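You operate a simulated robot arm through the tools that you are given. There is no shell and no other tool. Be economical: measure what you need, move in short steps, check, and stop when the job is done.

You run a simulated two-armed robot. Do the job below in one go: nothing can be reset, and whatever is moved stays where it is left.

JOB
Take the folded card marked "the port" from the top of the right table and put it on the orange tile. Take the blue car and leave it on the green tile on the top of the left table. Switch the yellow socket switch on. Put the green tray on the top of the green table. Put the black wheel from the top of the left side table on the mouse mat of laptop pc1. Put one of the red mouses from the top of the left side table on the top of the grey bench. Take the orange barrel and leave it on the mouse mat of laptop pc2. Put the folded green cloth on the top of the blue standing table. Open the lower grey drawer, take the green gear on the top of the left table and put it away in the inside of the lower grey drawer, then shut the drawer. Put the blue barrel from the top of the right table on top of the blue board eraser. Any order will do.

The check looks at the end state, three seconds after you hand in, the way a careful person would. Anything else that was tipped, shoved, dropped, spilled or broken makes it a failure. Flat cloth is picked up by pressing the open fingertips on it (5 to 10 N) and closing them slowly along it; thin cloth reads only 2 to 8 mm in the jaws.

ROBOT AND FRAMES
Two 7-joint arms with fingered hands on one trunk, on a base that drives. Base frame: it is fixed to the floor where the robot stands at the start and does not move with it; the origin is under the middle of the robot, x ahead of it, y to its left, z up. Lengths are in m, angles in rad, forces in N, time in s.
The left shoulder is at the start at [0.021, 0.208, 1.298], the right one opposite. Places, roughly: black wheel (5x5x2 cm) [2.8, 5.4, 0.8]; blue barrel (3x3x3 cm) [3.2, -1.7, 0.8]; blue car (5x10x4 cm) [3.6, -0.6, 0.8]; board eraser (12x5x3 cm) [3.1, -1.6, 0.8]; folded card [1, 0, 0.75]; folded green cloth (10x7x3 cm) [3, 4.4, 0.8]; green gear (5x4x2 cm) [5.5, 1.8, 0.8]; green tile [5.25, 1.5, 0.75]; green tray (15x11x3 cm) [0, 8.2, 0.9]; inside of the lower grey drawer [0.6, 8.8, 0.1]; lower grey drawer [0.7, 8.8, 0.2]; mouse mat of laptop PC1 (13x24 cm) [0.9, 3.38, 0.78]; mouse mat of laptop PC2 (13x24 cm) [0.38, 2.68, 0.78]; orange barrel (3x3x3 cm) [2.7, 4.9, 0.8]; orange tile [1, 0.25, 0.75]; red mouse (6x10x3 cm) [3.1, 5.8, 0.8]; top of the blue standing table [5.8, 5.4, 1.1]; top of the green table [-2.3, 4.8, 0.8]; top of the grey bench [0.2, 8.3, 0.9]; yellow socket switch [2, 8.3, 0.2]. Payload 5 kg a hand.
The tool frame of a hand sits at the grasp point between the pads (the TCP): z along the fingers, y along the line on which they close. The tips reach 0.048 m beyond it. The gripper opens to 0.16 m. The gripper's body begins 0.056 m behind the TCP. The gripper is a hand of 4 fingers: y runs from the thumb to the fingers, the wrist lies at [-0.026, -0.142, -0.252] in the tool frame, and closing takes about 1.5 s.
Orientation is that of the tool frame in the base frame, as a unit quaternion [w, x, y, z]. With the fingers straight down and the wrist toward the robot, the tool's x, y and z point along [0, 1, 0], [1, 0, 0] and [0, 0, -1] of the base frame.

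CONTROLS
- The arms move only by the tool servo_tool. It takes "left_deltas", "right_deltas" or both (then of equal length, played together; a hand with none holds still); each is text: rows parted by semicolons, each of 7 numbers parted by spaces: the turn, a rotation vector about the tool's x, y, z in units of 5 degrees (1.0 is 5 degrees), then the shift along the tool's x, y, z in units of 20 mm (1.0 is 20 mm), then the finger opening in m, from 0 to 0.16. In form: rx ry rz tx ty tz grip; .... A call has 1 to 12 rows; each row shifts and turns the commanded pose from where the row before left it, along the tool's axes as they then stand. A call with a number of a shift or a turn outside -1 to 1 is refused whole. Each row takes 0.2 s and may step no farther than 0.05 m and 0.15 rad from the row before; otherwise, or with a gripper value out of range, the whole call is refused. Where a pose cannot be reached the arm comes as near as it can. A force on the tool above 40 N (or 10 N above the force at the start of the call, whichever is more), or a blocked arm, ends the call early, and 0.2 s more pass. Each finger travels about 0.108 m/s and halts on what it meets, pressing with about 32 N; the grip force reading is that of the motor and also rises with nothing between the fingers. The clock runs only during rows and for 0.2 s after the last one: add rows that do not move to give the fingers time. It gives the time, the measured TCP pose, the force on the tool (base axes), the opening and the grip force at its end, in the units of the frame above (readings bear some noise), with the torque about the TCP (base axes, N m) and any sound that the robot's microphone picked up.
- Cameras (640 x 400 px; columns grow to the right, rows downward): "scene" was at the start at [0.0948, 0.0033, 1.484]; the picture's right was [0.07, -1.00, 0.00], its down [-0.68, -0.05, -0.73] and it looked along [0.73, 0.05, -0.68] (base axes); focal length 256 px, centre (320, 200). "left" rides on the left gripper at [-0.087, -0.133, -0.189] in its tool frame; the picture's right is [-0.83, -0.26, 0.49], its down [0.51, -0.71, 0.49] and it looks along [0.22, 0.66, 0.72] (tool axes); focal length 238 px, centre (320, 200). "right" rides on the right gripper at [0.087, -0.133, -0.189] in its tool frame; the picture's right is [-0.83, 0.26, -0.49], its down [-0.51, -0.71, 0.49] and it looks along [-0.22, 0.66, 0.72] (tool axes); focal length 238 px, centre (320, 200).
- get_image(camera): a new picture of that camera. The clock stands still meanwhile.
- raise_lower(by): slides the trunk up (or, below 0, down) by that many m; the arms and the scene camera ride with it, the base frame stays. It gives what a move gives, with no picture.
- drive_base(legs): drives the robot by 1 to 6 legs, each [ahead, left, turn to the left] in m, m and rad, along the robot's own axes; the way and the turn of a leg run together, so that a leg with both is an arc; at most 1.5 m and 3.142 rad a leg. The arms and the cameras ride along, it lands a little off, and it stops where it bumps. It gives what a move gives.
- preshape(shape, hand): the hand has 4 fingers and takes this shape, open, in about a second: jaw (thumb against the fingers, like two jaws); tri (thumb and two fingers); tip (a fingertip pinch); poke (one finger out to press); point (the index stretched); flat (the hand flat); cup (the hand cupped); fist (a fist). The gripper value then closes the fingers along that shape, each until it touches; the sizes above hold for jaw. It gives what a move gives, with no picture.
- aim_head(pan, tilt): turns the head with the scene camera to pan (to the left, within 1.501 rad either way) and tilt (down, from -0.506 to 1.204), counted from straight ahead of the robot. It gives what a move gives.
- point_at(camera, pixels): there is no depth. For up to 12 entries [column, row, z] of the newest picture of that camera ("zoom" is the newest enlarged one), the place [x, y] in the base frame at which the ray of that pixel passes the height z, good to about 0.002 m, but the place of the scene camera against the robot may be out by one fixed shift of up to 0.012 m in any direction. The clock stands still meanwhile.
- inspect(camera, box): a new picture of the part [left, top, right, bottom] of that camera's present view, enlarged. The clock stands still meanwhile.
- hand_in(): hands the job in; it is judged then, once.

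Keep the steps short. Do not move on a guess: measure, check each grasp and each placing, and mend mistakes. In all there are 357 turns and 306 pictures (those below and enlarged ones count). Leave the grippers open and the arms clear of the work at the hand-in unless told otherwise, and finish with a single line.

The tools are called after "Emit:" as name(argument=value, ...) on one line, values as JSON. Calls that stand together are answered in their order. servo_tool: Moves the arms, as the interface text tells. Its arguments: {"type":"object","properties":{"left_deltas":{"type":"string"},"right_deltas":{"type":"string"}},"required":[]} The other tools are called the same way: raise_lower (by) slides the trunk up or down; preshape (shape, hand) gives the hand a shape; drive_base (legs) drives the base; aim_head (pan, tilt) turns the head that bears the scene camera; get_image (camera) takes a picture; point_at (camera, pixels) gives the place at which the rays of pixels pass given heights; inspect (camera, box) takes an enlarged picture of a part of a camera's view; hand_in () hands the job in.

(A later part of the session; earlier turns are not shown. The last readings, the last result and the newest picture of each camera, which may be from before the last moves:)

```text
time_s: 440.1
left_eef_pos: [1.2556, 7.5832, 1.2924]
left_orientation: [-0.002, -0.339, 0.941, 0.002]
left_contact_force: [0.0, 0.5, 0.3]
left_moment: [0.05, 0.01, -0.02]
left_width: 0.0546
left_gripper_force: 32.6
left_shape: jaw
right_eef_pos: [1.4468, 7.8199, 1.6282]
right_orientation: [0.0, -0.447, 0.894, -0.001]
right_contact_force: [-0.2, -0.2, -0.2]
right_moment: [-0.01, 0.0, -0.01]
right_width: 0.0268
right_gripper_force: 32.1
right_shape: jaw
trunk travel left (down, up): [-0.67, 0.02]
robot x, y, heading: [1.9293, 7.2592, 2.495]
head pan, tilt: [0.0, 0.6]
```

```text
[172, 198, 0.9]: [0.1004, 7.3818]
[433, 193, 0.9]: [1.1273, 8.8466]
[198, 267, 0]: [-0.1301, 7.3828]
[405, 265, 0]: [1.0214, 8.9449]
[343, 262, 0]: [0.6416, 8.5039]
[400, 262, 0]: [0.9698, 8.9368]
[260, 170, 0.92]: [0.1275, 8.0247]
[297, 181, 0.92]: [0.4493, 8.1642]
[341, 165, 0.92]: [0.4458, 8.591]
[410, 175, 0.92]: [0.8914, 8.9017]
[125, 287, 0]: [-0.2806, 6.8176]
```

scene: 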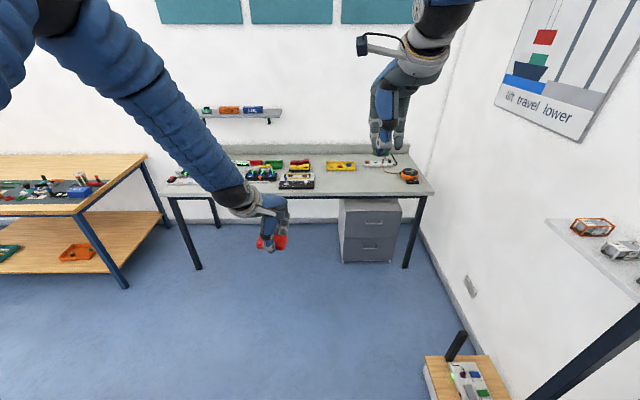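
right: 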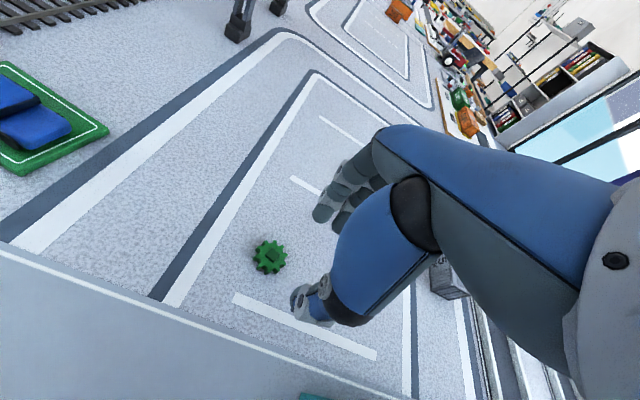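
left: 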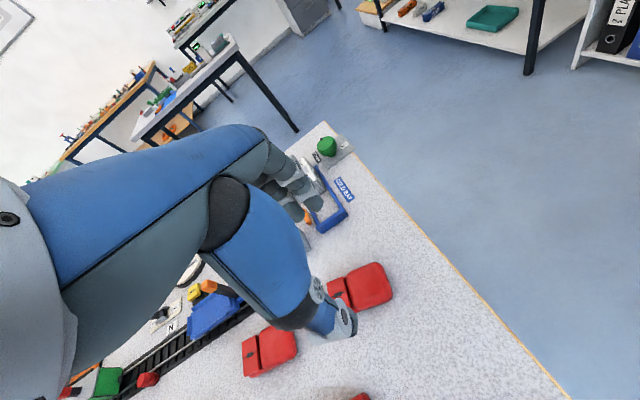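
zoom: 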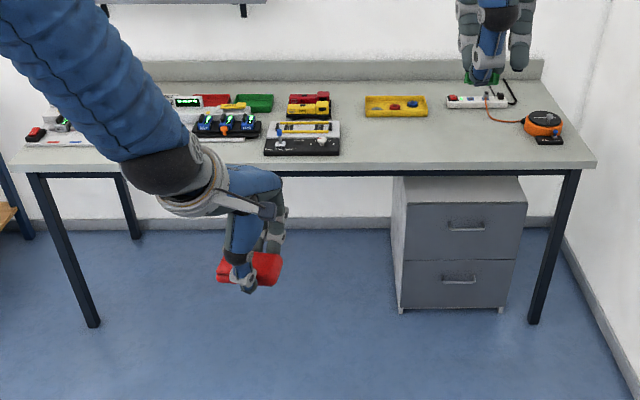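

Bench front edge is at about along −4.33; the grey drawer unit is under its right end; the green tray is at the back left. I'll drive closer and place the mouse on a free part of the bench.

Emit:
drive_base(legs=[[1.12, -0.08, 0]])

Emit:
aim_head(pan=0.0, tilt=0.85)

Emit:
get_image(camera="scene")

Emit:
get_image(camera="left")

```text
time_s: 445.8
left_eef_pos: [0.4252, 8.3223, 1.2933]
left_orientation: [-0.002, -0.334, 0.943, 0.002]
left_contact_force: [0.1, -0.3, -1.4]
left_moment: [-0.01, 0.02, 0.01]
left_width: 0.0546
left_gripper_force: 32.4
left_shape: jaw
right_eef_pos: [0.6189, 8.5587, 1.6289]
right_orientation: [0.001, -0.443, 0.897, -0.001]
right_contact_force: [0.2, -0.4, -0.2]
right_moment: [-0.01, 0.0, 0.06]
right_width: 0.0267
right_gripper_force: 32.1
right_shape: jaw
trunk travel left (down, up): [-0.67, 0.02]
robot x, y, heading: [1.0936, 7.9925, 2.485]
head pan, tilt: [0.0, 0.6]
```

```text
time_s: 446.6
left_eef_pos: [0.4258, 8.324, 1.2926]
left_orientation: [-0.002, -0.334, 0.943, 0.002]
left_contact_force: [0.0, -1.2, -0.9]
left_moment: [0.02, -0.01, 0.01]
left_width: 0.0544
left_gripper_force: 32.0
left_shape: jaw
right_eef_pos: [0.6168, 8.5593, 1.6285]
right_orientation: [0.0, -0.444, 0.896, 0.0]
right_contact_force: [-0.8, -0.3, 0.5]
right_moment: [-0.01, -0.01, -0.03]
right_width: 0.0267
right_gripper_force: 32.1
right_shape: jaw
trunk travel left (down, up): [-0.67, 0.02]
robot x, y, heading: [1.0892, 7.9948, 2.483]
head pan, tilt: [0.0, 0.85]
```

```text
145 pictures are left
```

scene: 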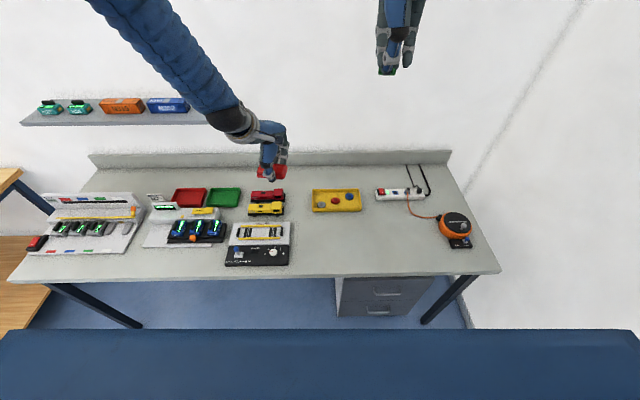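

```text
144 pictures are left
```

left: 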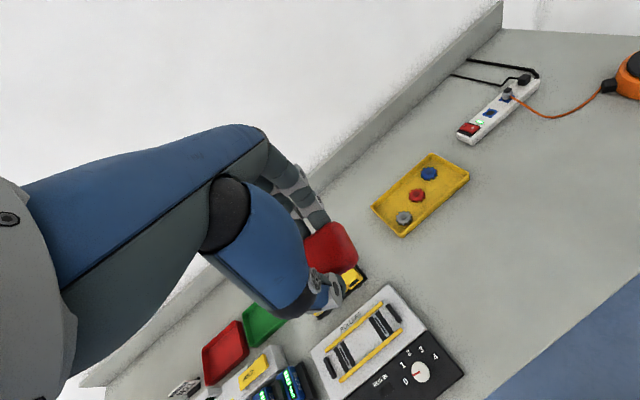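

Emit:
point_at(camera="scene", pixels=[[345, 240, 0.9], [370, 240, 0.9], [320, 278, 0.9], [223, 198, 0.92], [208, 205, 0.92], [240, 205, 0.92], [208, 190, 0.92], [240, 188, 0.92], [291, 265, 0.92], [361, 210, 0.91], [500, 272, 0.9]])

Emit:
point_at(camera="left", pixels=[[470, 250, 0.9], [450, 270, 0.9], [407, 236, 0.91], [470, 178, 0.91], [430, 325, 0.92]])

```text
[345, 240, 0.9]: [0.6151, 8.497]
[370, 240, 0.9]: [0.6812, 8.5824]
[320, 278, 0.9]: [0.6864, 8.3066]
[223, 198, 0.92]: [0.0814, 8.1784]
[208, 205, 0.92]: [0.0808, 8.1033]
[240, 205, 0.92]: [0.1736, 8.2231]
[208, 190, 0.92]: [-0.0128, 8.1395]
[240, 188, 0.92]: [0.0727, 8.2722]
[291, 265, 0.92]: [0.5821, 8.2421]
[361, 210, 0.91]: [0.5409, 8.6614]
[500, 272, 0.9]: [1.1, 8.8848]
```

```text
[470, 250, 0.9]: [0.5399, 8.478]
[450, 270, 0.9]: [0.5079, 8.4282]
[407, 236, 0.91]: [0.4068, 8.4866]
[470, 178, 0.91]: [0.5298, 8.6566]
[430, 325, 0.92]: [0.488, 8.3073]
```

Bench free spot is (0.62,8.47). I'll move the left hand there while descending.

Emit:
servo_tool(left_deltas="0 0 0 -1 -0.03 0.5 0.02;0 0 0 -1 -0.03 0.5 0.02;0 0 0 -1 -0.03 0.6 0.02;0 0 0 -1 -0.03 0.8 0.02;0 0 0 -1 -0.03 0.8 0.02;0 0 0 -1 -0.03 0.8 0.02;0 0 0 -1 -0.03 0.8 0.02;0 0 0 -1 -0.03 0.8 0.02;0 0 0 -1 -0.03 0.8 0.02;0 0 0 -1 -0.03 0.8 0.02;0 0 0 -1 -0.03 0.8 0.02;0 0 0 -1 -0.03 0.8 0.02")

Emit:
servo_tool(left_deltas="0 0 0 0 0 1 0.02;0 0 0 0 0 1 0.02;0 0 0 0 0 1 0.02;0 0 0 0 0 1 0.02;0 0 0 0 0 0.5 0.02;0 0 0 0 0 0 0.02")

Emit:
get_image(camera="left")

Emit:
get_image(camera="scene")

```text
time_s: 449.2
left_eef_pos: [0.6139, 8.4693, 1.1166]
left_orientation: [-0.003, -0.333, 0.943, 0.002]
left_contact_force: [-0.1, 0.8, -0.8]
left_moment: [-0.08, -0.1, -0.04]
left_width: 0.0545
left_gripper_force: 31.7
left_shape: jaw
right_eef_pos: [0.6186, 8.5606, 1.6284]
right_orientation: [0.0, -0.443, 0.897, 0.0]
right_contact_force: [0.6, 0.9, -0.6]
right_moment: [-0.06, 0.0, 0.02]
right_width: 0.0268
right_gripper_force: 31.7
right_shape: jaw
trunk travel left (down, up): [-0.67, 0.02]
robot x, y, heading: [1.0952, 7.9947, 2.483]
head pan, tilt: [0.0, 0.85]
```

```text
time_s: 450.6
left_eef_pos: [0.6141, 8.4683, 1.0268]
left_orientation: [-0.002, -0.334, 0.942, 0.003]
left_contact_force: [-0.1, -0.9, -1.5]
left_moment: [0.02, -0.01, 0.02]
left_width: 0.0544
left_gripper_force: 31.9
left_shape: jaw
right_eef_pos: [0.6189, 8.5587, 1.6288]
right_orientation: [0.0, -0.442, 0.897, 0.0]
right_contact_force: [0.5, -0.2, 0.0]
right_moment: [-0.01, 0.01, -0.03]
right_width: 0.0269
right_gripper_force: 31.9
right_shape: jaw
trunk travel left (down, up): [-0.67, 0.02]
robot x, y, heading: [1.0958, 7.992, 2.485]
head pan, tilt: [0.0, 0.85]
```

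```text
143 pictures are left
```

left: 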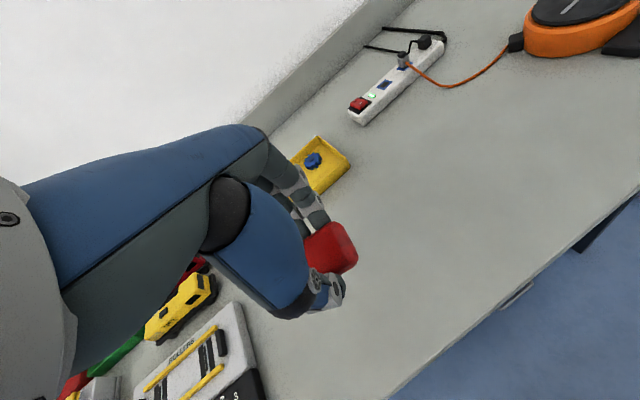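

```text
142 pictures are left
```

scene: 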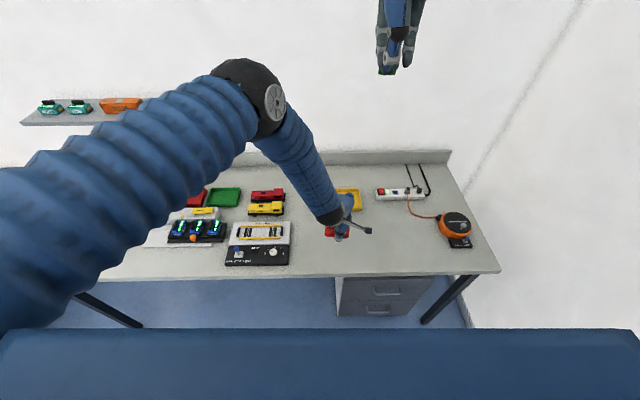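

Emit:
servo_tool(left_deltas="0 0 0 0 0 0.8 0.02;0 0 0 0 0 0.8 0.02;0 0 0 0 0 0.6 0.02;0 0 0 0 0 0.2 0.02;0 0 0 0 0 0.15 0.02;0 0 0 0 0 0.15 0.02;0 0 0 0 0 0.15 0.02;0 0 0 0 0 0 0.02")

```text
time_s: 452.4
left_eef_pos: [0.6125, 8.4681, 0.9686]
left_orientation: [-0.003, -0.333, 0.943, 0.001]
left_contact_force: [-0.4, -1.1, -0.9]
left_moment: [0.05, 0.01, 0.01]
left_width: 0.0544
left_gripper_force: 32.3
left_shape: jaw
right_eef_pos: [0.6189, 8.5594, 1.6296]
right_orientation: [0.0, -0.443, 0.897, 0.0]
right_contact_force: [0.3, 0.4, 0.2]
right_moment: [0.0, -0.01, -0.01]
right_width: 0.0267
right_gripper_force: 32.1
right_shape: jaw
trunk travel left (down, up): [-0.67, 0.02]
robot x, y, heading: [1.0895, 7.9898, 2.482]
head pan, tilt: [0.0, 0.85]
```

Emit:
servo_tool(left_deltas="0 0 0 0 0 0.15 0.02;0 0 0 0 0 0.15 0.02;0 0 0 0 0 0.12 0.02;0 0 0 0 0 0.12 0.02;0 0 0 0 0 0 0.02")

```text
time_s: 453.6
left_eef_pos: [0.6147, 8.4701, 0.9562]
left_orientation: [-0.003, -0.333, 0.943, 0.001]
left_contact_force: [-0.1, 0.0, 0.4]
left_moment: [0.02, 0.01, -0.02]
left_width: 0.0545
left_gripper_force: 31.5
left_shape: jaw
right_eef_pos: [0.6197, 8.5572, 1.6293]
right_orientation: [0.001, -0.443, 0.897, 0.0]
right_contact_force: [1.1, 0.6, 0.2]
right_moment: [-0.03, 0.02, 0.0]
right_width: 0.0268
right_gripper_force: 31.9
right_shape: jaw
trunk travel left (down, up): [-0.67, 0.02]
robot x, y, heading: [1.093, 7.9897, 2.483]
head pan, tilt: [0.0, 0.85]
```

Emit:
servo_tool(left_deltas="0 0 0 0 0 0.12 0.02;0 0 0 0 0 0.12 0.02;0 0 0 0 0 0.12 0.02;0 0 0 0 0 0.12 0.02;0 0 0 0 0 0.12 0.02;0 0 0 0 0 0 0.02")

Emit:
inspect(camera="scene", box=[290, 180, 400, 280])

```text
time_s: 455.0
left_eef_pos: [0.6129, 8.4692, 0.9457]
left_orientation: [-0.003, -0.334, 0.943, 0.001]
left_contact_force: [0.0, 0.1, -1.1]
left_moment: [0.03, -0.02, 0.01]
left_width: 0.0547
left_gripper_force: 32.0
left_shape: jaw
right_eef_pos: [0.6187, 8.5594, 1.6283]
right_orientation: [-0.001, -0.443, 0.897, 0.0]
right_contact_force: [0.0, -0.1, -0.3]
right_moment: [-0.03, 0.03, 0.0]
right_width: 0.0269
right_gripper_force: 32.1
right_shape: jaw
trunk travel left (down, up): [-0.67, 0.02]
robot x, y, heading: [1.0958, 7.9916, 2.482]
head pan, tilt: [0.0, 0.85]
```

```text
4.00 times, centred on (345, 230) of scene
```

zoom: 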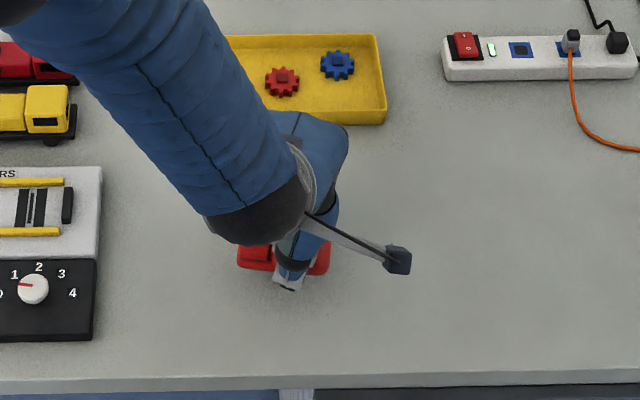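

Still no contact; I'll continue down in small steps.

Emit:
servo_tool(left_deltas="0 0 0 0 0 0.12 0.02;0 0 0 0 0 0.12 0.02;0 0 0 0 0 0.12 0.02;0 0 0 0 0 0.12 0.02;0 0 0 0 0 0.12 0.02;0 0 0 0 0 0 0.02")

```text
time_s: 456.4
left_eef_pos: [0.614, 8.4691, 0.9335]
left_orientation: [-0.002, -0.333, 0.943, 0.003]
left_contact_force: [0.0, -0.5, -0.6]
left_moment: [-0.05, -0.01, 0.03]
left_width: 0.0545
left_gripper_force: 32.1
left_shape: jaw
right_eef_pos: [0.6182, 8.5591, 1.6281]
right_orientation: [-0.001, -0.443, 0.896, 0.0]
right_contact_force: [-0.3, 0.8, -1.2]
right_moment: [-0.01, 0.01, -0.01]
right_width: 0.027
right_gripper_force: 32.1
right_shape: jaw
trunk travel left (down, up): [-0.67, 0.02]
robot x, y, heading: [1.0954, 7.9892, 2.482]
head pan, tilt: [0.0, 0.85]
```

Emit:
servo_tool(left_deltas="0 0 0 0 0 0.15 0.02;0 0 0 0 0 0.15 0.02;0 0 0 0 0 0.15 0.02;0 0 0 0 0 0.15 0.02;0 0 0 0 0 0.15 0.02;0 0 0 0 0 0.15 0.02;0 0 0 0 0 0.15 0.02;0 0 0 0 0 0 0.02")

Emit:
inspect(camera="left", box=[240, 150, 420, 330])

```text
time_s: 458.2
left_eef_pos: [0.6122, 8.4713, 0.9161]
left_orientation: [-0.004, -0.334, 0.942, 0.004]
left_contact_force: [1.5, -0.9, 23.7]
left_moment: [-0.02, 0.0, -0.09]
left_width: 0.0557
left_gripper_force: 32.0
left_shape: jaw
right_eef_pos: [0.6194, 8.5574, 1.6301]
right_orientation: [0.0, -0.443, 0.896, 0.001]
right_contact_force: [-0.2, 0.9, -1.0]
right_moment: [0.01, 0.0, 0.03]
right_width: 0.0268
right_gripper_force: 32.0
right_shape: jaw
trunk travel left (down, up): [-0.67, 0.02]
robot x, y, heading: [1.0944, 7.995, 2.48]
head pan, tilt: [0.0, 0.85]
```

```text
2.22 times, centred on (330, 240) of left
```

zoom: 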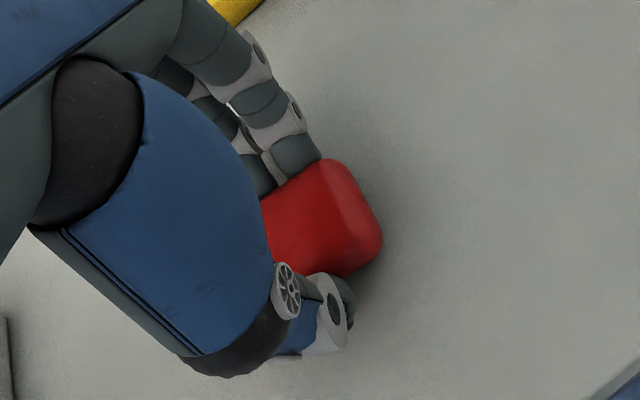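

Contact (24 N); the bench top is about 0.86. I'll release and rise.

Emit:
servo_tool(left_deltas="0 0 0 0 0 -0.1 0.05;0 0 0 0 0 0 0.06;0 0 0 0 0 0 0.07;0 0 0 0 0 0 0.08;0 0 0 0 0 0 0.09;0 0 0 0 0 -0.3 0.1;0 0 0 0 0 -1 0.1;0 0 0 0 0 -1 0.1;0 0 0 0 0 -1 0.1;0 0 0 0 0 -1 0.1;0 0 0 0 0 -1 0.1;0 0 0 0 0 0 0.1")

Emit:
inspect(camera="left", box=[240, 150, 440, 350])

Emit:
inspect(camera="right", box=[220, 150, 420, 330])

```text
time_s: 460.8
left_eef_pos: [0.6153, 8.471, 1.0194]
left_orientation: [-0.003, -0.333, 0.943, 0.002]
left_contact_force: [-0.8, 0.1, 0.6]
left_moment: [0.0, -0.03, -0.03]
left_width: 0.0995
left_gripper_force: 0.0
left_shape: jaw
right_eef_pos: [0.6184, 8.5591, 1.6286]
right_orientation: [0.0, -0.442, 0.897, 0.0]
right_contact_force: [-0.9, -0.6, -0.3]
right_moment: [0.0, -0.01, -0.02]
right_width: 0.0268
right_gripper_force: 31.7
right_shape: jaw
trunk travel left (down, up): [-0.67, 0.02]
robot x, y, heading: [1.0906, 7.9919, 2.487]
head pan, tilt: [0.0, 0.85]
```

```text
2.00 times, centred on (340, 250) of left
```

zoom: 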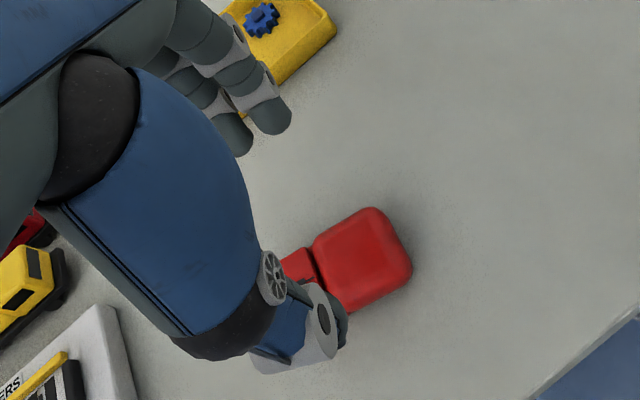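

```text
2.22 times, centred on (320, 240) of right
```

zoom: 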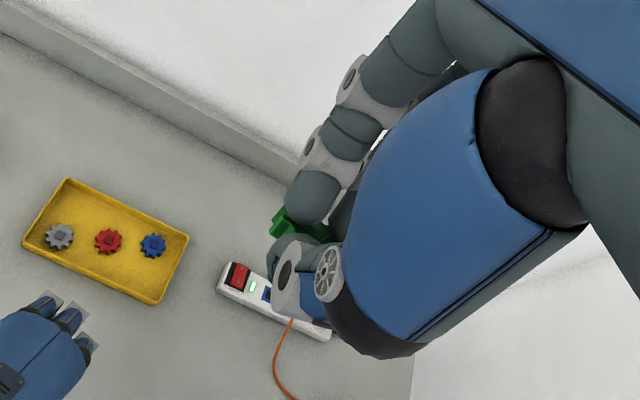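

The mouse is on the bench. Next the drawer: I'll back off 0.4 m, retract the right hand a bit, lower the trunk fully and look at the handles.

Emit:
drive_base(legs=[[-0.4, 0, 0]])

Emit:
servo_tool(right_deltas="0 0 0 0 -1 0 0.01;0 0 0 0 -1 0 0.01;0 0 0 0 -1 0 0.01;0 0 0 0 -1 0 0.01;0 0 0 0 -1 0 0.01")

Emit:
raise_lower(by=-0.5)

Emit:
aim_head(pan=-0.4, tilt=0.6)

Emit:
get_image(camera="scene")

```text
time_s: 463.3
left_eef_pos: [0.9285, 8.2342, 1.0197]
left_orientation: [-0.004, -0.329, 0.944, 0.001]
left_contact_force: [-0.2, 0.7, 0.6]
left_moment: [-0.02, -0.02, -0.03]
left_width: 0.0995
left_gripper_force: 0.0
left_shape: jaw
right_eef_pos: [0.9329, 8.3226, 1.6275]
right_orientation: [0.0, -0.438, 0.899, 0.0]
right_contact_force: [-0.4, -0.3, -1.1]
right_moment: [-0.01, -0.01, 0.01]
right_width: 0.0267
right_gripper_force: 31.4
right_shape: jaw
trunk travel left (down, up): [-0.67, 0.02]
robot x, y, heading: [1.4058, 7.7504, 2.475]
head pan, tilt: [0.0, 0.85]
```

```text
time_s: 464.5
left_eef_pos: [0.9307, 8.2344, 1.0197]
left_orientation: [-0.003, -0.329, 0.944, 0.002]
left_contact_force: [0.5, 0.1, 1.2]
left_moment: [-0.03, 0.1, 0.03]
left_width: 0.0994
left_gripper_force: 0.0
left_shape: jaw
right_eef_pos: [1.0157, 8.2606, 1.6258]
right_orientation: [0.002, -0.439, 0.898, -0.004]
right_contact_force: [1.1, 0.3, 0.3]
right_moment: [-0.04, 0.08, 0.01]
right_width: 0.0267
right_gripper_force: 32.4
right_shape: jaw
right hand out of reach, approached as far as the arm can: row 5
trunk travel left (down, up): [-0.67, 0.02]
robot x, y, heading: [1.4028, 7.7501, 2.474]
head pan, tilt: [0.0, 0.85]
```

```text
refused: -0.5 is not a number from -0.4 to 0.4
```

```text
time_s: 465.3
left_eef_pos: [0.9278, 8.2327, 1.021]
left_orientation: [-0.002, -0.329, 0.944, 0.001]
left_contact_force: [-0.6, 0.0, 0.3]
left_moment: [0.02, -0.01, 0.0]
left_width: 0.0996
left_gripper_force: 0.0
left_shape: jaw
right_eef_pos: [1.0139, 8.2604, 1.626]
right_orientation: [0.002, -0.438, 0.899, -0.006]
right_contact_force: [0.6, -0.4, -0.7]
right_moment: [0.02, 0.02, -0.03]
right_width: 0.027
right_gripper_force: 32.0
right_shape: jaw
trunk travel left (down, up): [-0.67, 0.02]
robot x, y, heading: [1.4044, 7.7494, 2.471]
head pan, tilt: [-0.4, 0.6]
```

```text
137 pictures are left
```

scene: 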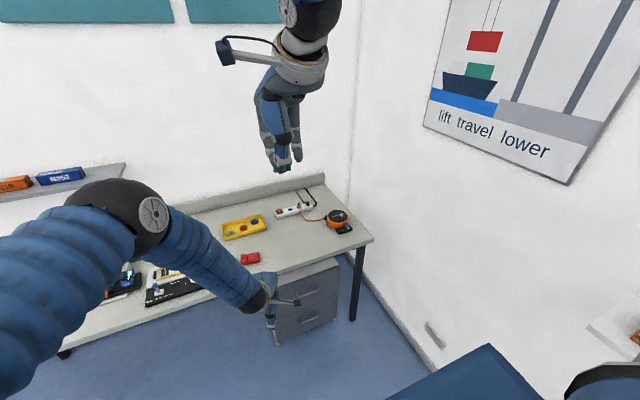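

Emit:
raise_lower(by=-0.4)

Emit:
get_image(camera="scene")

Emit:
get_image(camera="left")

```text
time_s: 469.2
left_eef_pos: [0.9291, 8.2334, 0.6203]
left_orientation: [-0.003, -0.33, 0.944, 0.002]
left_contact_force: [-0.1, 1.1, 0.2]
left_moment: [-0.01, 0.0, 0.01]
left_width: 0.0996
left_gripper_force: 0.0
left_shape: jaw
right_eef_pos: [1.0137, 8.2609, 1.2263]
right_orientation: [0.003, -0.438, 0.899, -0.006]
right_contact_force: [0.1, -0.7, -0.5]
right_moment: [0.0, 0.0, 0.0]
right_width: 0.0269
right_gripper_force: 31.9
right_shape: jaw
trunk travel left (down, up): [-0.27, 0.42]
robot x, y, heading: [1.4035, 7.7518, 2.474]
head pan, tilt: [-0.4, 0.6]
```

```text
136 pictures are left
```

scene: 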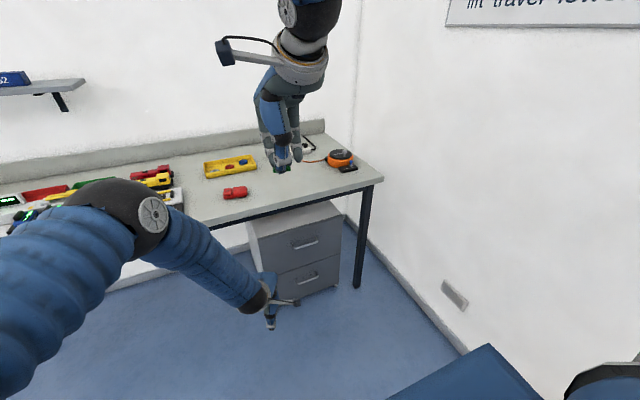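

```text
135 pictures are left
```

left: 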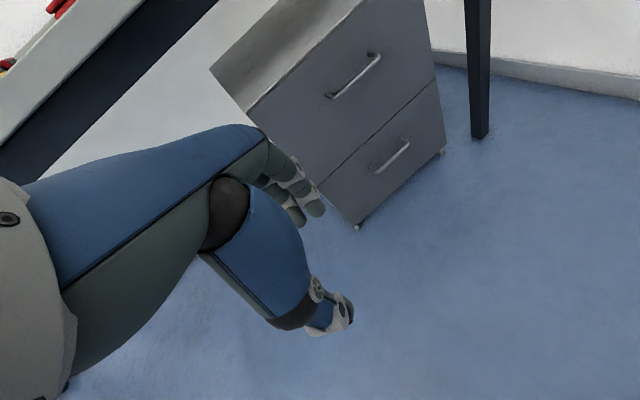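

Emit:
inspect(camera="left", box=[300, 30, 470, 240])

Emit:
inspect(camera="scene", box=[240, 190, 360, 310])

```text
1.90 times, centred on (385, 135) of left
```

zoom: 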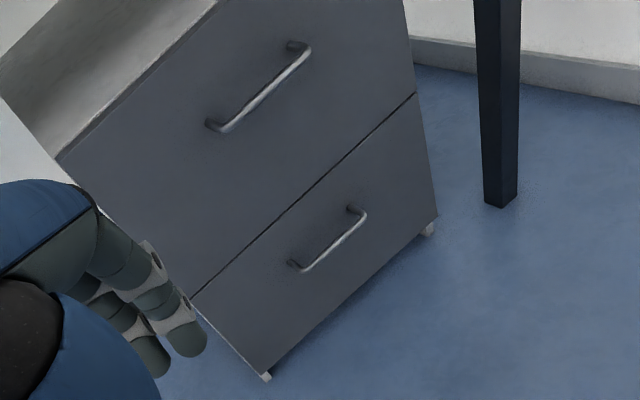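

```text
3.33 times, centred on (300, 250) of scene
```

zoom: 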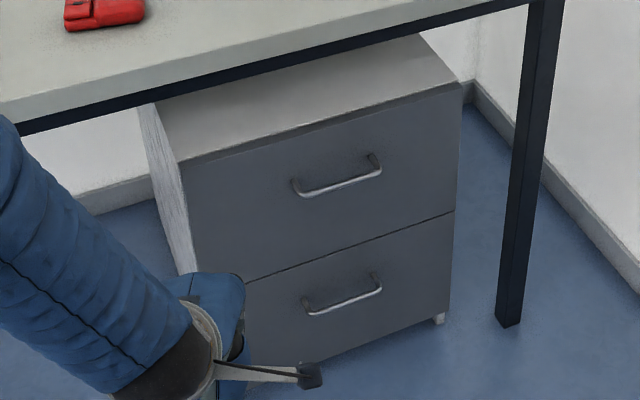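

Emit:
point_at(camera="left", pixels=[[392.9, 158.7, 0.2], [392.9, 158.7, 0.25], [392.9, 158.7, 0.3], [363, 226, 0.02], [442, 147, 0.02], [407, 141.3, 0.25], [370.8, 169.2, 0.25]])

Emit:
point_at(camera="scene", pixels=[[307.5, 280.6, 0.2], [307.5, 280.6, 0.25], [307.5, 280.6, 0.3], [335, 288, 0.02], [338, 284, 0.05], [296.4, 283, 0.25], [318, 276.4, 0.25]])

```text
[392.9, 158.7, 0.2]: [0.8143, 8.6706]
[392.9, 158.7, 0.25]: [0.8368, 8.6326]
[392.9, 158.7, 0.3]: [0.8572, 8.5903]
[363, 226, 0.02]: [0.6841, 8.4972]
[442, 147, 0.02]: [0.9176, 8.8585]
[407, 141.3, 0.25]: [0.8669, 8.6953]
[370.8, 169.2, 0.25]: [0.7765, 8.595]
```

```text
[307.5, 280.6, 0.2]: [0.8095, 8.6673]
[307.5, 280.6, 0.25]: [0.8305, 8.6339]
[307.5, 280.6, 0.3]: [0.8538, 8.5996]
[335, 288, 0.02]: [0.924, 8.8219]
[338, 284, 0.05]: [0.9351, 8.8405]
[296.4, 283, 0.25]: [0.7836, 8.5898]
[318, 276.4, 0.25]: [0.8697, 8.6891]
```

The handle of the lower drawer is a bar at about along −4.48, n 7.45, z≈0.22. I'll pull the left hand back, raise the right hand a little, lower the trunk fully, then drive in.

Emit:
servo_tool(left_deltas="0 0 0 0 -0.94 0 0.08;0 0 0 0 -0.94 0 0.08;0 0 0 0 -0.94 0 0.08;0 0 0 0 -0.94 0 0.08;0 0 0 0 -0.94 0 0.08;0 0 0 0 -0.94 0 0.08;0 0 0 0 -0.94 0 0.08;0 0 0 0 -0.94 0 0.08", right_deltas="0 0 0 0 0 -0.65 0.01;0 0 0 0 0 -0.65 0.01;0 0 0 0 0 -0.65 0.01;0 0 0 0 0 -0.65 0.01;0 0 0 0 0 -0.65 0.01;0 0 0 0 0 -0.65 0.01;0 0 0 0 0 -0.65 0.01;0 0 0 0 0 -0.65 0.01")

Emit:
raise_lower(by=-0.27)

Emit:
get_image(camera="left")

```text
time_s: 471.0
left_eef_pos: [1.0226, 8.1157, 0.6192]
left_orientation: [-0.004, -0.329, 0.944, 0.001]
left_contact_force: [0.7, 0.1, 0.5]
left_moment: [-0.01, 0.01, 0.03]
left_width: 0.0803
left_gripper_force: 0.0
left_shape: jaw
right_eef_pos: [1.0124, 8.2639, 1.3313]
right_orientation: [0.002, -0.438, 0.899, -0.006]
right_contact_force: [0.9, -0.8, 0.3]
right_moment: [0.0, 0.06, 0.01]
right_width: 0.0268
right_gripper_force: 31.7
right_shape: jaw
trunk travel left (down, up): [-0.27, 0.42]
robot x, y, heading: [1.4061, 7.7523, 2.469]
head pan, tilt: [-0.4, 0.6]
```

```text
time_s: 473.7
left_eef_pos: [1.0219, 8.1169, 0.3492]
left_orientation: [-0.004, -0.329, 0.944, 0.002]
left_contact_force: [0.0, 1.0, 0.5]
left_moment: [0.01, 0.03, 0.0]
left_width: 0.0804
left_gripper_force: 0.1
left_shape: jaw
right_eef_pos: [1.0131, 8.2626, 1.0601]
right_orientation: [0.003, -0.438, 0.899, -0.006]
right_contact_force: [-0.5, -0.9, 0.5]
right_moment: [0.04, 0.02, -0.01]
right_width: 0.0267
right_gripper_force: 32.0
right_shape: jaw
trunk travel left (down, up): [0.0, 0.69]
robot x, y, heading: [1.4022, 7.7538, 2.469]
head pan, tilt: [-0.4, 0.6]
```

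```text
132 pictures are left
```

left: 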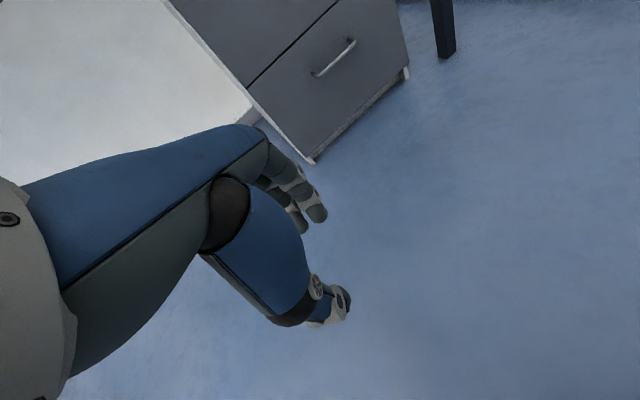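

Emit:
point_at(camera="left", pixels=[[335, 60, 0.2], [335, 60, 0.22], [335, 60, 0.24], [335, 60, 0.26], [313, 163, 0.01], [406, 78, 0.01], [408, 66, 0.02]])

Emit:
drive_base(legs=[[0.3, -0.18, -0.1]])

Emit:
get_image(camera="left")

Emit:
get_image(camera="scene")

```text
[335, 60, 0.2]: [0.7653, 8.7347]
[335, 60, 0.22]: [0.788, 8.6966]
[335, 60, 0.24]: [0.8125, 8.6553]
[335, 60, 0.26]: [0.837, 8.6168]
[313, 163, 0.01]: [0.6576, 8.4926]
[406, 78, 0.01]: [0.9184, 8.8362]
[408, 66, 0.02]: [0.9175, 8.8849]
```

```text
time_s: 476.0
left_eef_pos: [0.9522, 8.4868, 0.3492]
left_orientation: [-0.003, -0.281, 0.96, 0.002]
left_contact_force: [-0.1, 0.6, -1.3]
left_moment: [-0.06, 0.0, -0.01]
left_width: 0.0802
left_gripper_force: 0.2
left_shape: jaw
right_eef_pos: [0.9584, 8.6339, 1.0596]
right_orientation: [0.003, -0.391, 0.92, -0.006]
right_contact_force: [-0.3, -0.1, -1.3]
right_moment: [-0.03, 0.04, 0.04]
right_width: 0.0268
right_gripper_force: 32.0
right_shape: jaw
trunk travel left (down, up): [0.0, 0.69]
robot x, y, heading: [1.2897, 8.0804, 2.371]
head pan, tilt: [-0.4, 0.6]
```

```text
131 pictures are left
```

left: 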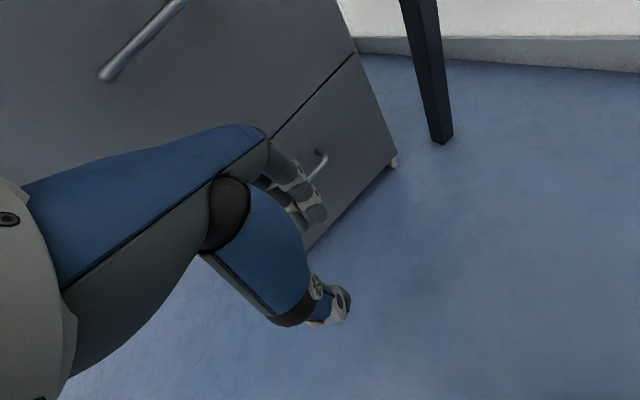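

```text
130 pictures are left
```

scene: 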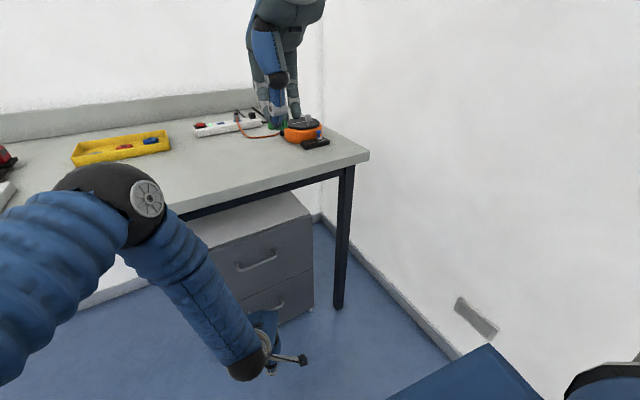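

Emit:
inspect(camera="left", box=[240, 110, 420, 270])

Emit:
inspect(camera="scene", box=[200, 230, 340, 350])

```text
2.50 times, centred on (330, 190) of left
```

zoom: 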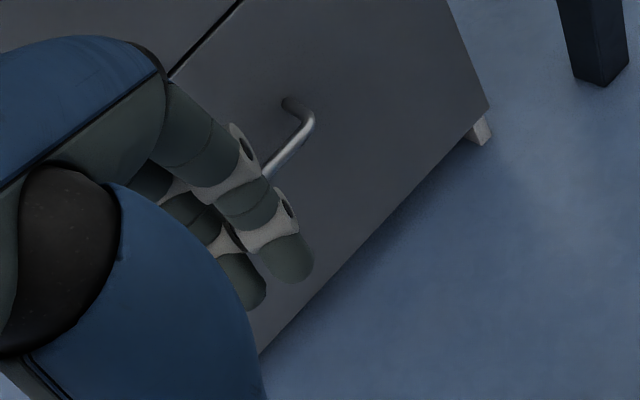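

```text
3.33 times, centred on (270, 290) of scene
```

zoom: 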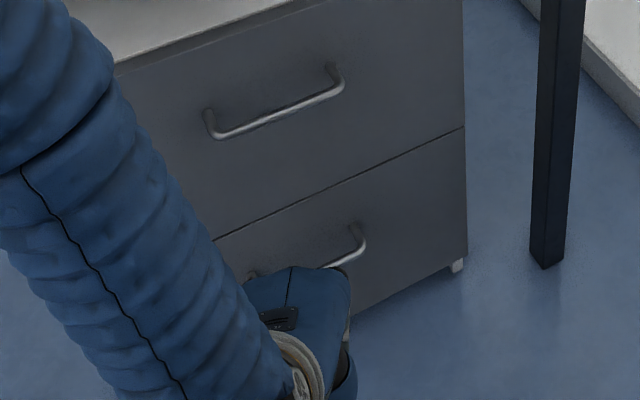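

Emit:
point_at(camera="left", pixels=[[326.8, 157.2, 0.2], [326.8, 157.2, 0.24], [326.8, 157.2, 0.26], [318, 150.8, 0.24], [318, 150.8, 0.26], [314, 178, 0.25], [395, 162, 0.03], [306, 247, 0.02]])

```text
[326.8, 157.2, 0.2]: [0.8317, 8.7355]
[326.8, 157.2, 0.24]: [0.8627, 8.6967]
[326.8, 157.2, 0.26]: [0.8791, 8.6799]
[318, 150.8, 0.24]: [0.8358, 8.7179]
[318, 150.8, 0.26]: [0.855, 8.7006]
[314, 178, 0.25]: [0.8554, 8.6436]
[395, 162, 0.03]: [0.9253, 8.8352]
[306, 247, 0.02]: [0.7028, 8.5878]
```

Bar centre is at about along −4.482, n 7.442, z 0.24, with a 28 mm gap to the face. I'll square the hand to the drawer and bring it in front, just above the bar.

Emit:
servo_tool(left_deltas="0 0 -0.84 0 0 0 0.06;0 0 -0.84 0 0 0 0.05;0 0 -0.84 0 0 0 0.05;0 0 -0.84 0 0 0 0.05;0 0 -0.84 0 0 0 0.05;0 0 0 -0.8 0.7 0 0.05;0 0 0 -0.8 0.7 0 0.05;0 0 0 -0.8 0.7 0 0.05;0 0 0 -0.7 0.7 0 0.05;0 0 0 0 0.7 0.3 0.05;0 0 0 0 0.7 0.3 0.05;0 0 0 0 0 0 0.05")

Emit:
get_image(camera="left")

```text
time_s: 478.6
left_eef_pos: [0.9204, 8.5857, 0.3384]
left_orientation: [-0.003, -0.451, 0.893, 0.002]
left_contact_force: [-0.2, -0.4, -0.9]
left_moment: [0.04, 0.02, -0.01]
left_width: 0.0503
left_gripper_force: 0.1
left_shape: jaw
right_eef_pos: [0.9592, 8.6319, 1.0584]
right_orientation: [0.002, -0.391, 0.92, -0.005]
right_contact_force: [-0.1, 0.6, -0.2]
right_moment: [0.02, 0.02, -0.01]
right_width: 0.0269
right_gripper_force: 31.9
right_shape: jaw
trunk travel left (down, up): [0.0, 0.69]
robot x, y, heading: [1.2949, 8.0845, 2.376]
head pan, tilt: [-0.4, 0.6]
```

```text
127 pictures are left
```

left: 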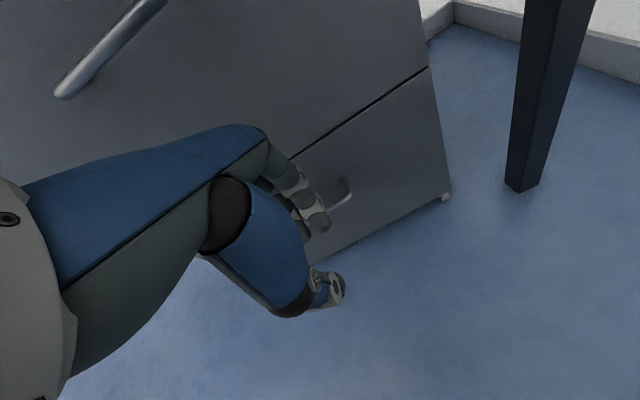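

The finger knuckles bow outward and would hit the drawer face, so hooking in jaw shape won't work. I'll back off 4 cm and try the flat hand shape, then look at it.

Emit:
servo_tool(left_deltas="0 0 0 0 -1 -0.5 0.05;0 0 0 0 -1 -0.5 0.05;0 0 0 0 0 0 0.05")

Emit:
preshape(shape="flat", hand="left")

Emit:
get_image(camera="left")

Emit:
aim_head(pan=-0.1, tilt=0.95)

Emit:
get_image(camera="scene")

```text
time_s: 479.4
left_eef_pos: [0.954, 8.5612, 0.3562]
left_orientation: [-0.003, -0.451, 0.893, 0.003]
left_contact_force: [-0.8, -0.5, -0.2]
left_moment: [0.02, -0.02, -0.03]
left_width: 0.0502
left_gripper_force: 0.0
left_shape: jaw
right_eef_pos: [0.9577, 8.6339, 1.0595]
right_orientation: [0.003, -0.391, 0.92, -0.005]
right_contact_force: [1.4, 0.4, 0.5]
right_moment: [0.01, 0.04, 0.02]
right_width: 0.027
right_gripper_force: 31.9
right_shape: jaw
trunk travel left (down, up): [0.0, 0.69]
robot x, y, heading: [1.2944, 8.0869, 2.37]
head pan, tilt: [-0.4, 0.6]
```

```text
time_s: 480.3
left_eef_pos: [0.9552, 8.5601, 0.3552]
left_orientation: [-0.002, -0.45, 0.893, 0.002]
left_contact_force: [8.2, -7.3, -1.7]
left_moment: [-0.19, -0.3, 0.35]
left_width: 0.1534
left_gripper_force: 0.1
left_shape: flat
right_eef_pos: [0.9585, 8.6328, 1.0593]
right_orientation: [0.002, -0.392, 0.92, -0.005]
right_contact_force: [0.5, -0.2, -0.2]
right_moment: [-0.01, -0.01, -0.02]
right_width: 0.027
right_gripper_force: 31.9
right_shape: jaw
trunk travel left (down, up): [0.0, 0.69]
robot x, y, heading: [1.2974, 8.0849, 2.366]
head pan, tilt: [-0.4, 0.6]
```

```text
126 pictures are left
```

left: 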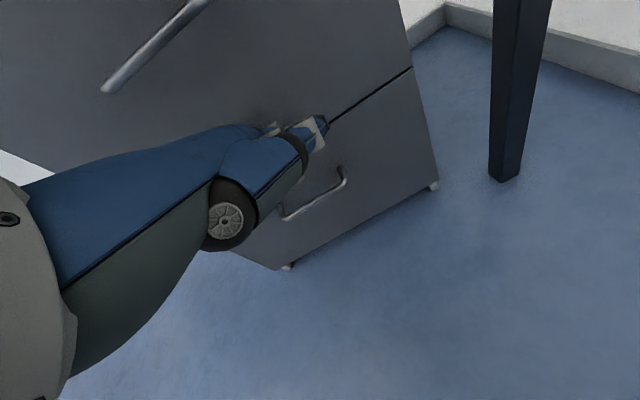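

```text
time_s: 481.1
left_eef_pos: [0.9565, 8.5602, 0.3577]
left_orientation: [-0.003, -0.45, 0.893, 0.003]
left_contact_force: [13.2, -10.5, 3.4]
left_moment: [0.2, 0.34, 0.38]
left_width: 0.1537
left_gripper_force: 0.1
left_shape: flat
right_eef_pos: [0.9584, 8.6335, 1.0607]
right_orientation: [0.003, -0.392, 0.92, -0.005]
right_contact_force: [0.4, -0.3, 0.6]
right_moment: [0.0, 0.02, 0.02]
right_width: 0.0267
right_gripper_force: 32.2
right_shape: jaw
trunk travel left (down, up): [0.0, 0.69]
robot x, y, heading: [1.2918, 8.0846, 2.37]
head pan, tilt: [-0.099, 0.949]
```

```text
125 pictures are left
```

scene: 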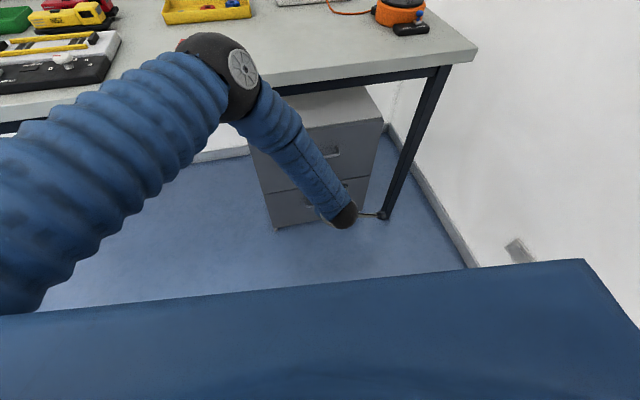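

In flat shape the fingers stretch forward and touch the face. Better plan: jaw shape with the hand tilted about 40° so that the fingertips lead. I'll back off and return to jaw.

Emit:
servo_tool(left_deltas="0 0 0 0 -1 0 0.15;0 0 0 0 -1 0 0.15;0 0 0 0 -1 0 0.15;0 0 0 0 -1 0 0.15")

Emit:
preshape(shape="jaw", hand="left")

Emit:
servo_tool(left_deltas="1 0 0 0 0 0 0.07;1 0 0 0 0 0 0.07;1 0 0 0 0 0 0.07;1 0 0 0 0 0 0.07;1 0 0 0 0 0 0.07;1 0 0 0 0 0 0.07;1 0 0 0 0 0 0.07;1 0 0 0 0 0 0.07;0 0 0 0 0 0 0.07")

Emit:
get_image(camera="left")

```text
time_s: 482.1
left_eef_pos: [1.0166, 8.5165, 0.3589]
left_orientation: [-0.004, -0.451, 0.892, 0.003]
left_contact_force: [-0.8, -0.3, 0.8]
left_moment: [-0.02, -0.06, 0.0]
left_width: 0.1534
left_gripper_force: 0.1
left_shape: flat
right_eef_pos: [0.9571, 8.6332, 1.0606]
right_orientation: [0.002, -0.392, 0.92, -0.005]
right_contact_force: [-0.1, 0.0, -0.8]
right_moment: [-0.02, 0.04, -0.02]
right_width: 0.027
right_gripper_force: 31.9
right_shape: jaw
trunk travel left (down, up): [0.0, 0.69]
robot x, y, heading: [1.296, 8.0886, 2.375]
head pan, tilt: [-0.099, 0.949]
```

```text
time_s: 483.0
left_eef_pos: [1.0168, 8.518, 0.3588]
left_orientation: [-0.003, -0.451, 0.893, 0.004]
left_contact_force: [-0.6, 0.2, -0.3]
left_moment: [0.01, 0.01, 0.0]
left_width: 0.1596
left_gripper_force: 0.1
left_shape: jaw
right_eef_pos: [0.9571, 8.6343, 1.0595]
right_orientation: [0.002, -0.391, 0.92, -0.006]
right_contact_force: [0.0, -0.1, -0.4]
right_moment: [0.01, 0.0, -0.01]
right_width: 0.0269
right_gripper_force: 32.3
right_shape: jaw
trunk travel left (down, up): [0.0, 0.69]
robot x, y, heading: [1.2954, 8.085, 2.377]
head pan, tilt: [-0.099, 0.949]
```

```text
time_s: 485.0
left_eef_pos: [1.0181, 8.5156, 0.3563]
left_orientation: [0.151, -0.423, 0.84, -0.304]
left_contact_force: [-0.2, -0.3, -0.8]
left_moment: [-0.02, -0.01, -0.04]
left_width: 0.0705
left_gripper_force: 0.1
left_shape: jaw
right_eef_pos: [0.9577, 8.6323, 1.0617]
right_orientation: [0.003, -0.391, 0.92, -0.006]
right_contact_force: [0.2, 0.4, -0.7]
right_moment: [-0.01, -0.05, 0.01]
right_width: 0.027
right_gripper_force: 32.3
right_shape: jaw
trunk travel left (down, up): [0.0, 0.69]
robot x, y, heading: [1.2976, 8.0817, 2.368]
head pan, tilt: [-0.099, 0.949]
```

```text
124 pictures are left
```

left: 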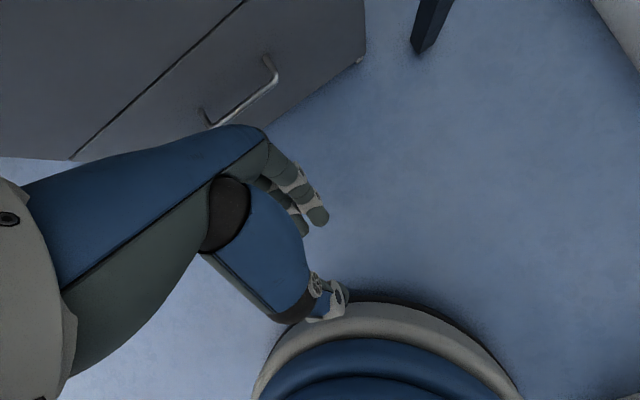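

Wrong direction of tilt; I'll reverse it to −40°.

Emit:
servo_tool(left_deltas="-1 0 0 0 0 0 0.07;-1 0 0 0 0 0 0.07;-1 0 0 0 0 0 0.07;-1 0 0 0 0 0 0.07;-1 0 0 0 0 0 0.07;-1 0 0 0 0 0 0.07;-1 0 0 0 0 0 0.07;-1 0 0 0 0 0 0.07;0 0 0 0 0 0 0.07")

Emit:
servo_tool(left_deltas="-1 0 0 0 0 0 0.07;-1 0 0 0 0 0 0.07;-1 0 0 0 0 0 0.07;-1 0 0 0 0 0 0.07;-1 0 0 0 0 0 0.07;-1 0 0 0 0 0 0.07;-1 0 0 0 0 0 0.07;-1 0 0 0 0 0 0.07;0 0 0 0 0 0 0.07")

Emit:
get_image(camera="left")

```text
time_s: 487.0
left_eef_pos: [1.0192, 8.5163, 0.3563]
left_orientation: [-0.004, -0.45, 0.893, 0.004]
left_contact_force: [-0.8, 0.5, 0.0]
left_moment: [-0.01, -0.01, -0.03]
left_width: 0.07
left_gripper_force: 0.2
left_shape: jaw
right_eef_pos: [0.9576, 8.6339, 1.0605]
right_orientation: [0.003, -0.391, 0.92, -0.006]
right_contact_force: [-0.7, 0.9, -0.4]
right_moment: [-0.01, 0.01, -0.02]
right_width: 0.0269
right_gripper_force: 31.8
right_shape: jaw
trunk travel left (down, up): [0.0, 0.69]
robot x, y, heading: [1.2986, 8.0843, 2.369]
head pan, tilt: [-0.099, 0.949]
```

```text
time_s: 489.0
left_eef_pos: [1.0151, 8.5187, 0.3584]
left_orientation: [-0.157, -0.423, 0.836, 0.312]
left_contact_force: [-0.4, 0.5, 0.2]
left_moment: [-0.02, -0.01, 0.02]
left_width: 0.0703
left_gripper_force: 0.0
left_shape: jaw
right_eef_pos: [0.9581, 8.6339, 1.0601]
right_orientation: [0.003, -0.391, 0.92, -0.007]
right_contact_force: [0.1, 0.2, -0.6]
right_moment: [0.0, 0.04, 0.02]
right_width: 0.027
right_gripper_force: 32.0
right_shape: jaw
trunk travel left (down, up): [0.0, 0.69]
robot x, y, heading: [1.2933, 8.0873, 2.37]
head pan, tilt: [-0.099, 0.949]
```

```text
123 pictures are left
```

left: 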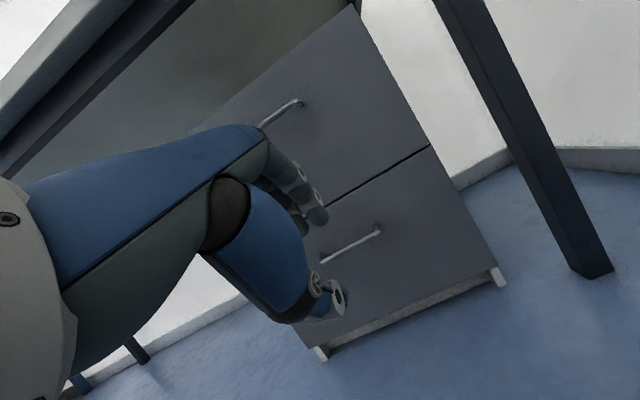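

Emit:
point_at(camera="left", pixels=[[350, 245, 0.22], [350, 245, 0.24], [350, 245, 0.26], [379, 230, 0.24], [323, 261, 0.24], [498, 272, 0.03], [325, 349, 0.03]])

Emit:
inspect(camera="left", box=[290, 190, 410, 300])

```text
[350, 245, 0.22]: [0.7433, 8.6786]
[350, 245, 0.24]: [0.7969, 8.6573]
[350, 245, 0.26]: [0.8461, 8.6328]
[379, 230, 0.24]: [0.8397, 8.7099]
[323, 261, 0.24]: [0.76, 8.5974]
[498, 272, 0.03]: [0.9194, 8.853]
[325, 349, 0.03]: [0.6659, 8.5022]
```

```text
3.64 times, centred on (350, 245) of left
```

zoom: 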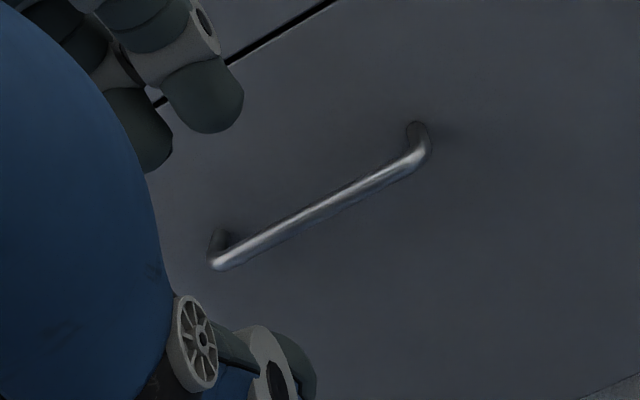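

Now the fingertips lead. I'll move forward and down so the fingertips pass just above the bar.

Emit:
servo_tool(left_deltas="0 0 0 0 0.56 1 0.07;0 0 0 0 0.56 1 0.07;0 0 0 0 0.56 1 0.07;0 0 0 0 0.56 1 0.07;0 0 0 0 0.56 1 0.07;0 0 0 0 0.56 1 0.07;0 0 0 0 0.56 1 0.07;0 0 0 0 0.56 1 0.07;0 0 0 0 0 0 0.07")

Emit:
get_image(camera="left")

```text
time_s: 491.0
left_eef_pos: [0.881, 8.6185, 0.2914]
left_orientation: [-0.156, -0.422, 0.838, 0.308]
left_contact_force: [0.4, -1.1, -0.9]
left_moment: [0.04, 0.0, 0.05]
left_width: 0.0705
left_gripper_force: 0.0
left_shape: jaw
right_eef_pos: [0.9577, 8.6341, 1.0597]
right_orientation: [0.003, -0.392, 0.92, -0.006]
right_contact_force: [-0.3, 0.9, -0.1]
right_moment: [0.0, -0.01, -0.02]
right_width: 0.0269
right_gripper_force: 32.1
right_shape: jaw
trunk travel left (down, up): [0.0, 0.69]
robot x, y, heading: [1.292, 8.0833, 2.378]
head pan, tilt: [-0.099, 0.949]
```

```text
121 pictures are left
```

left: 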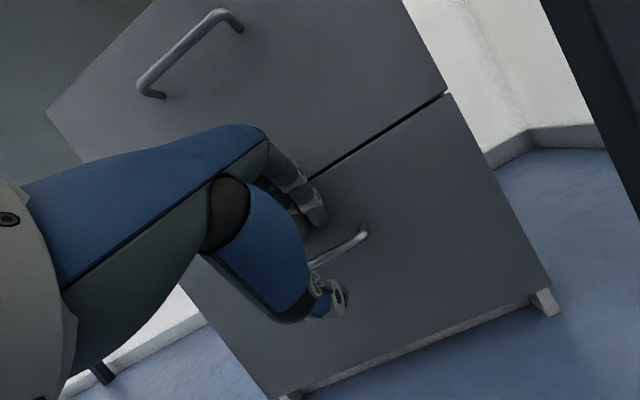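

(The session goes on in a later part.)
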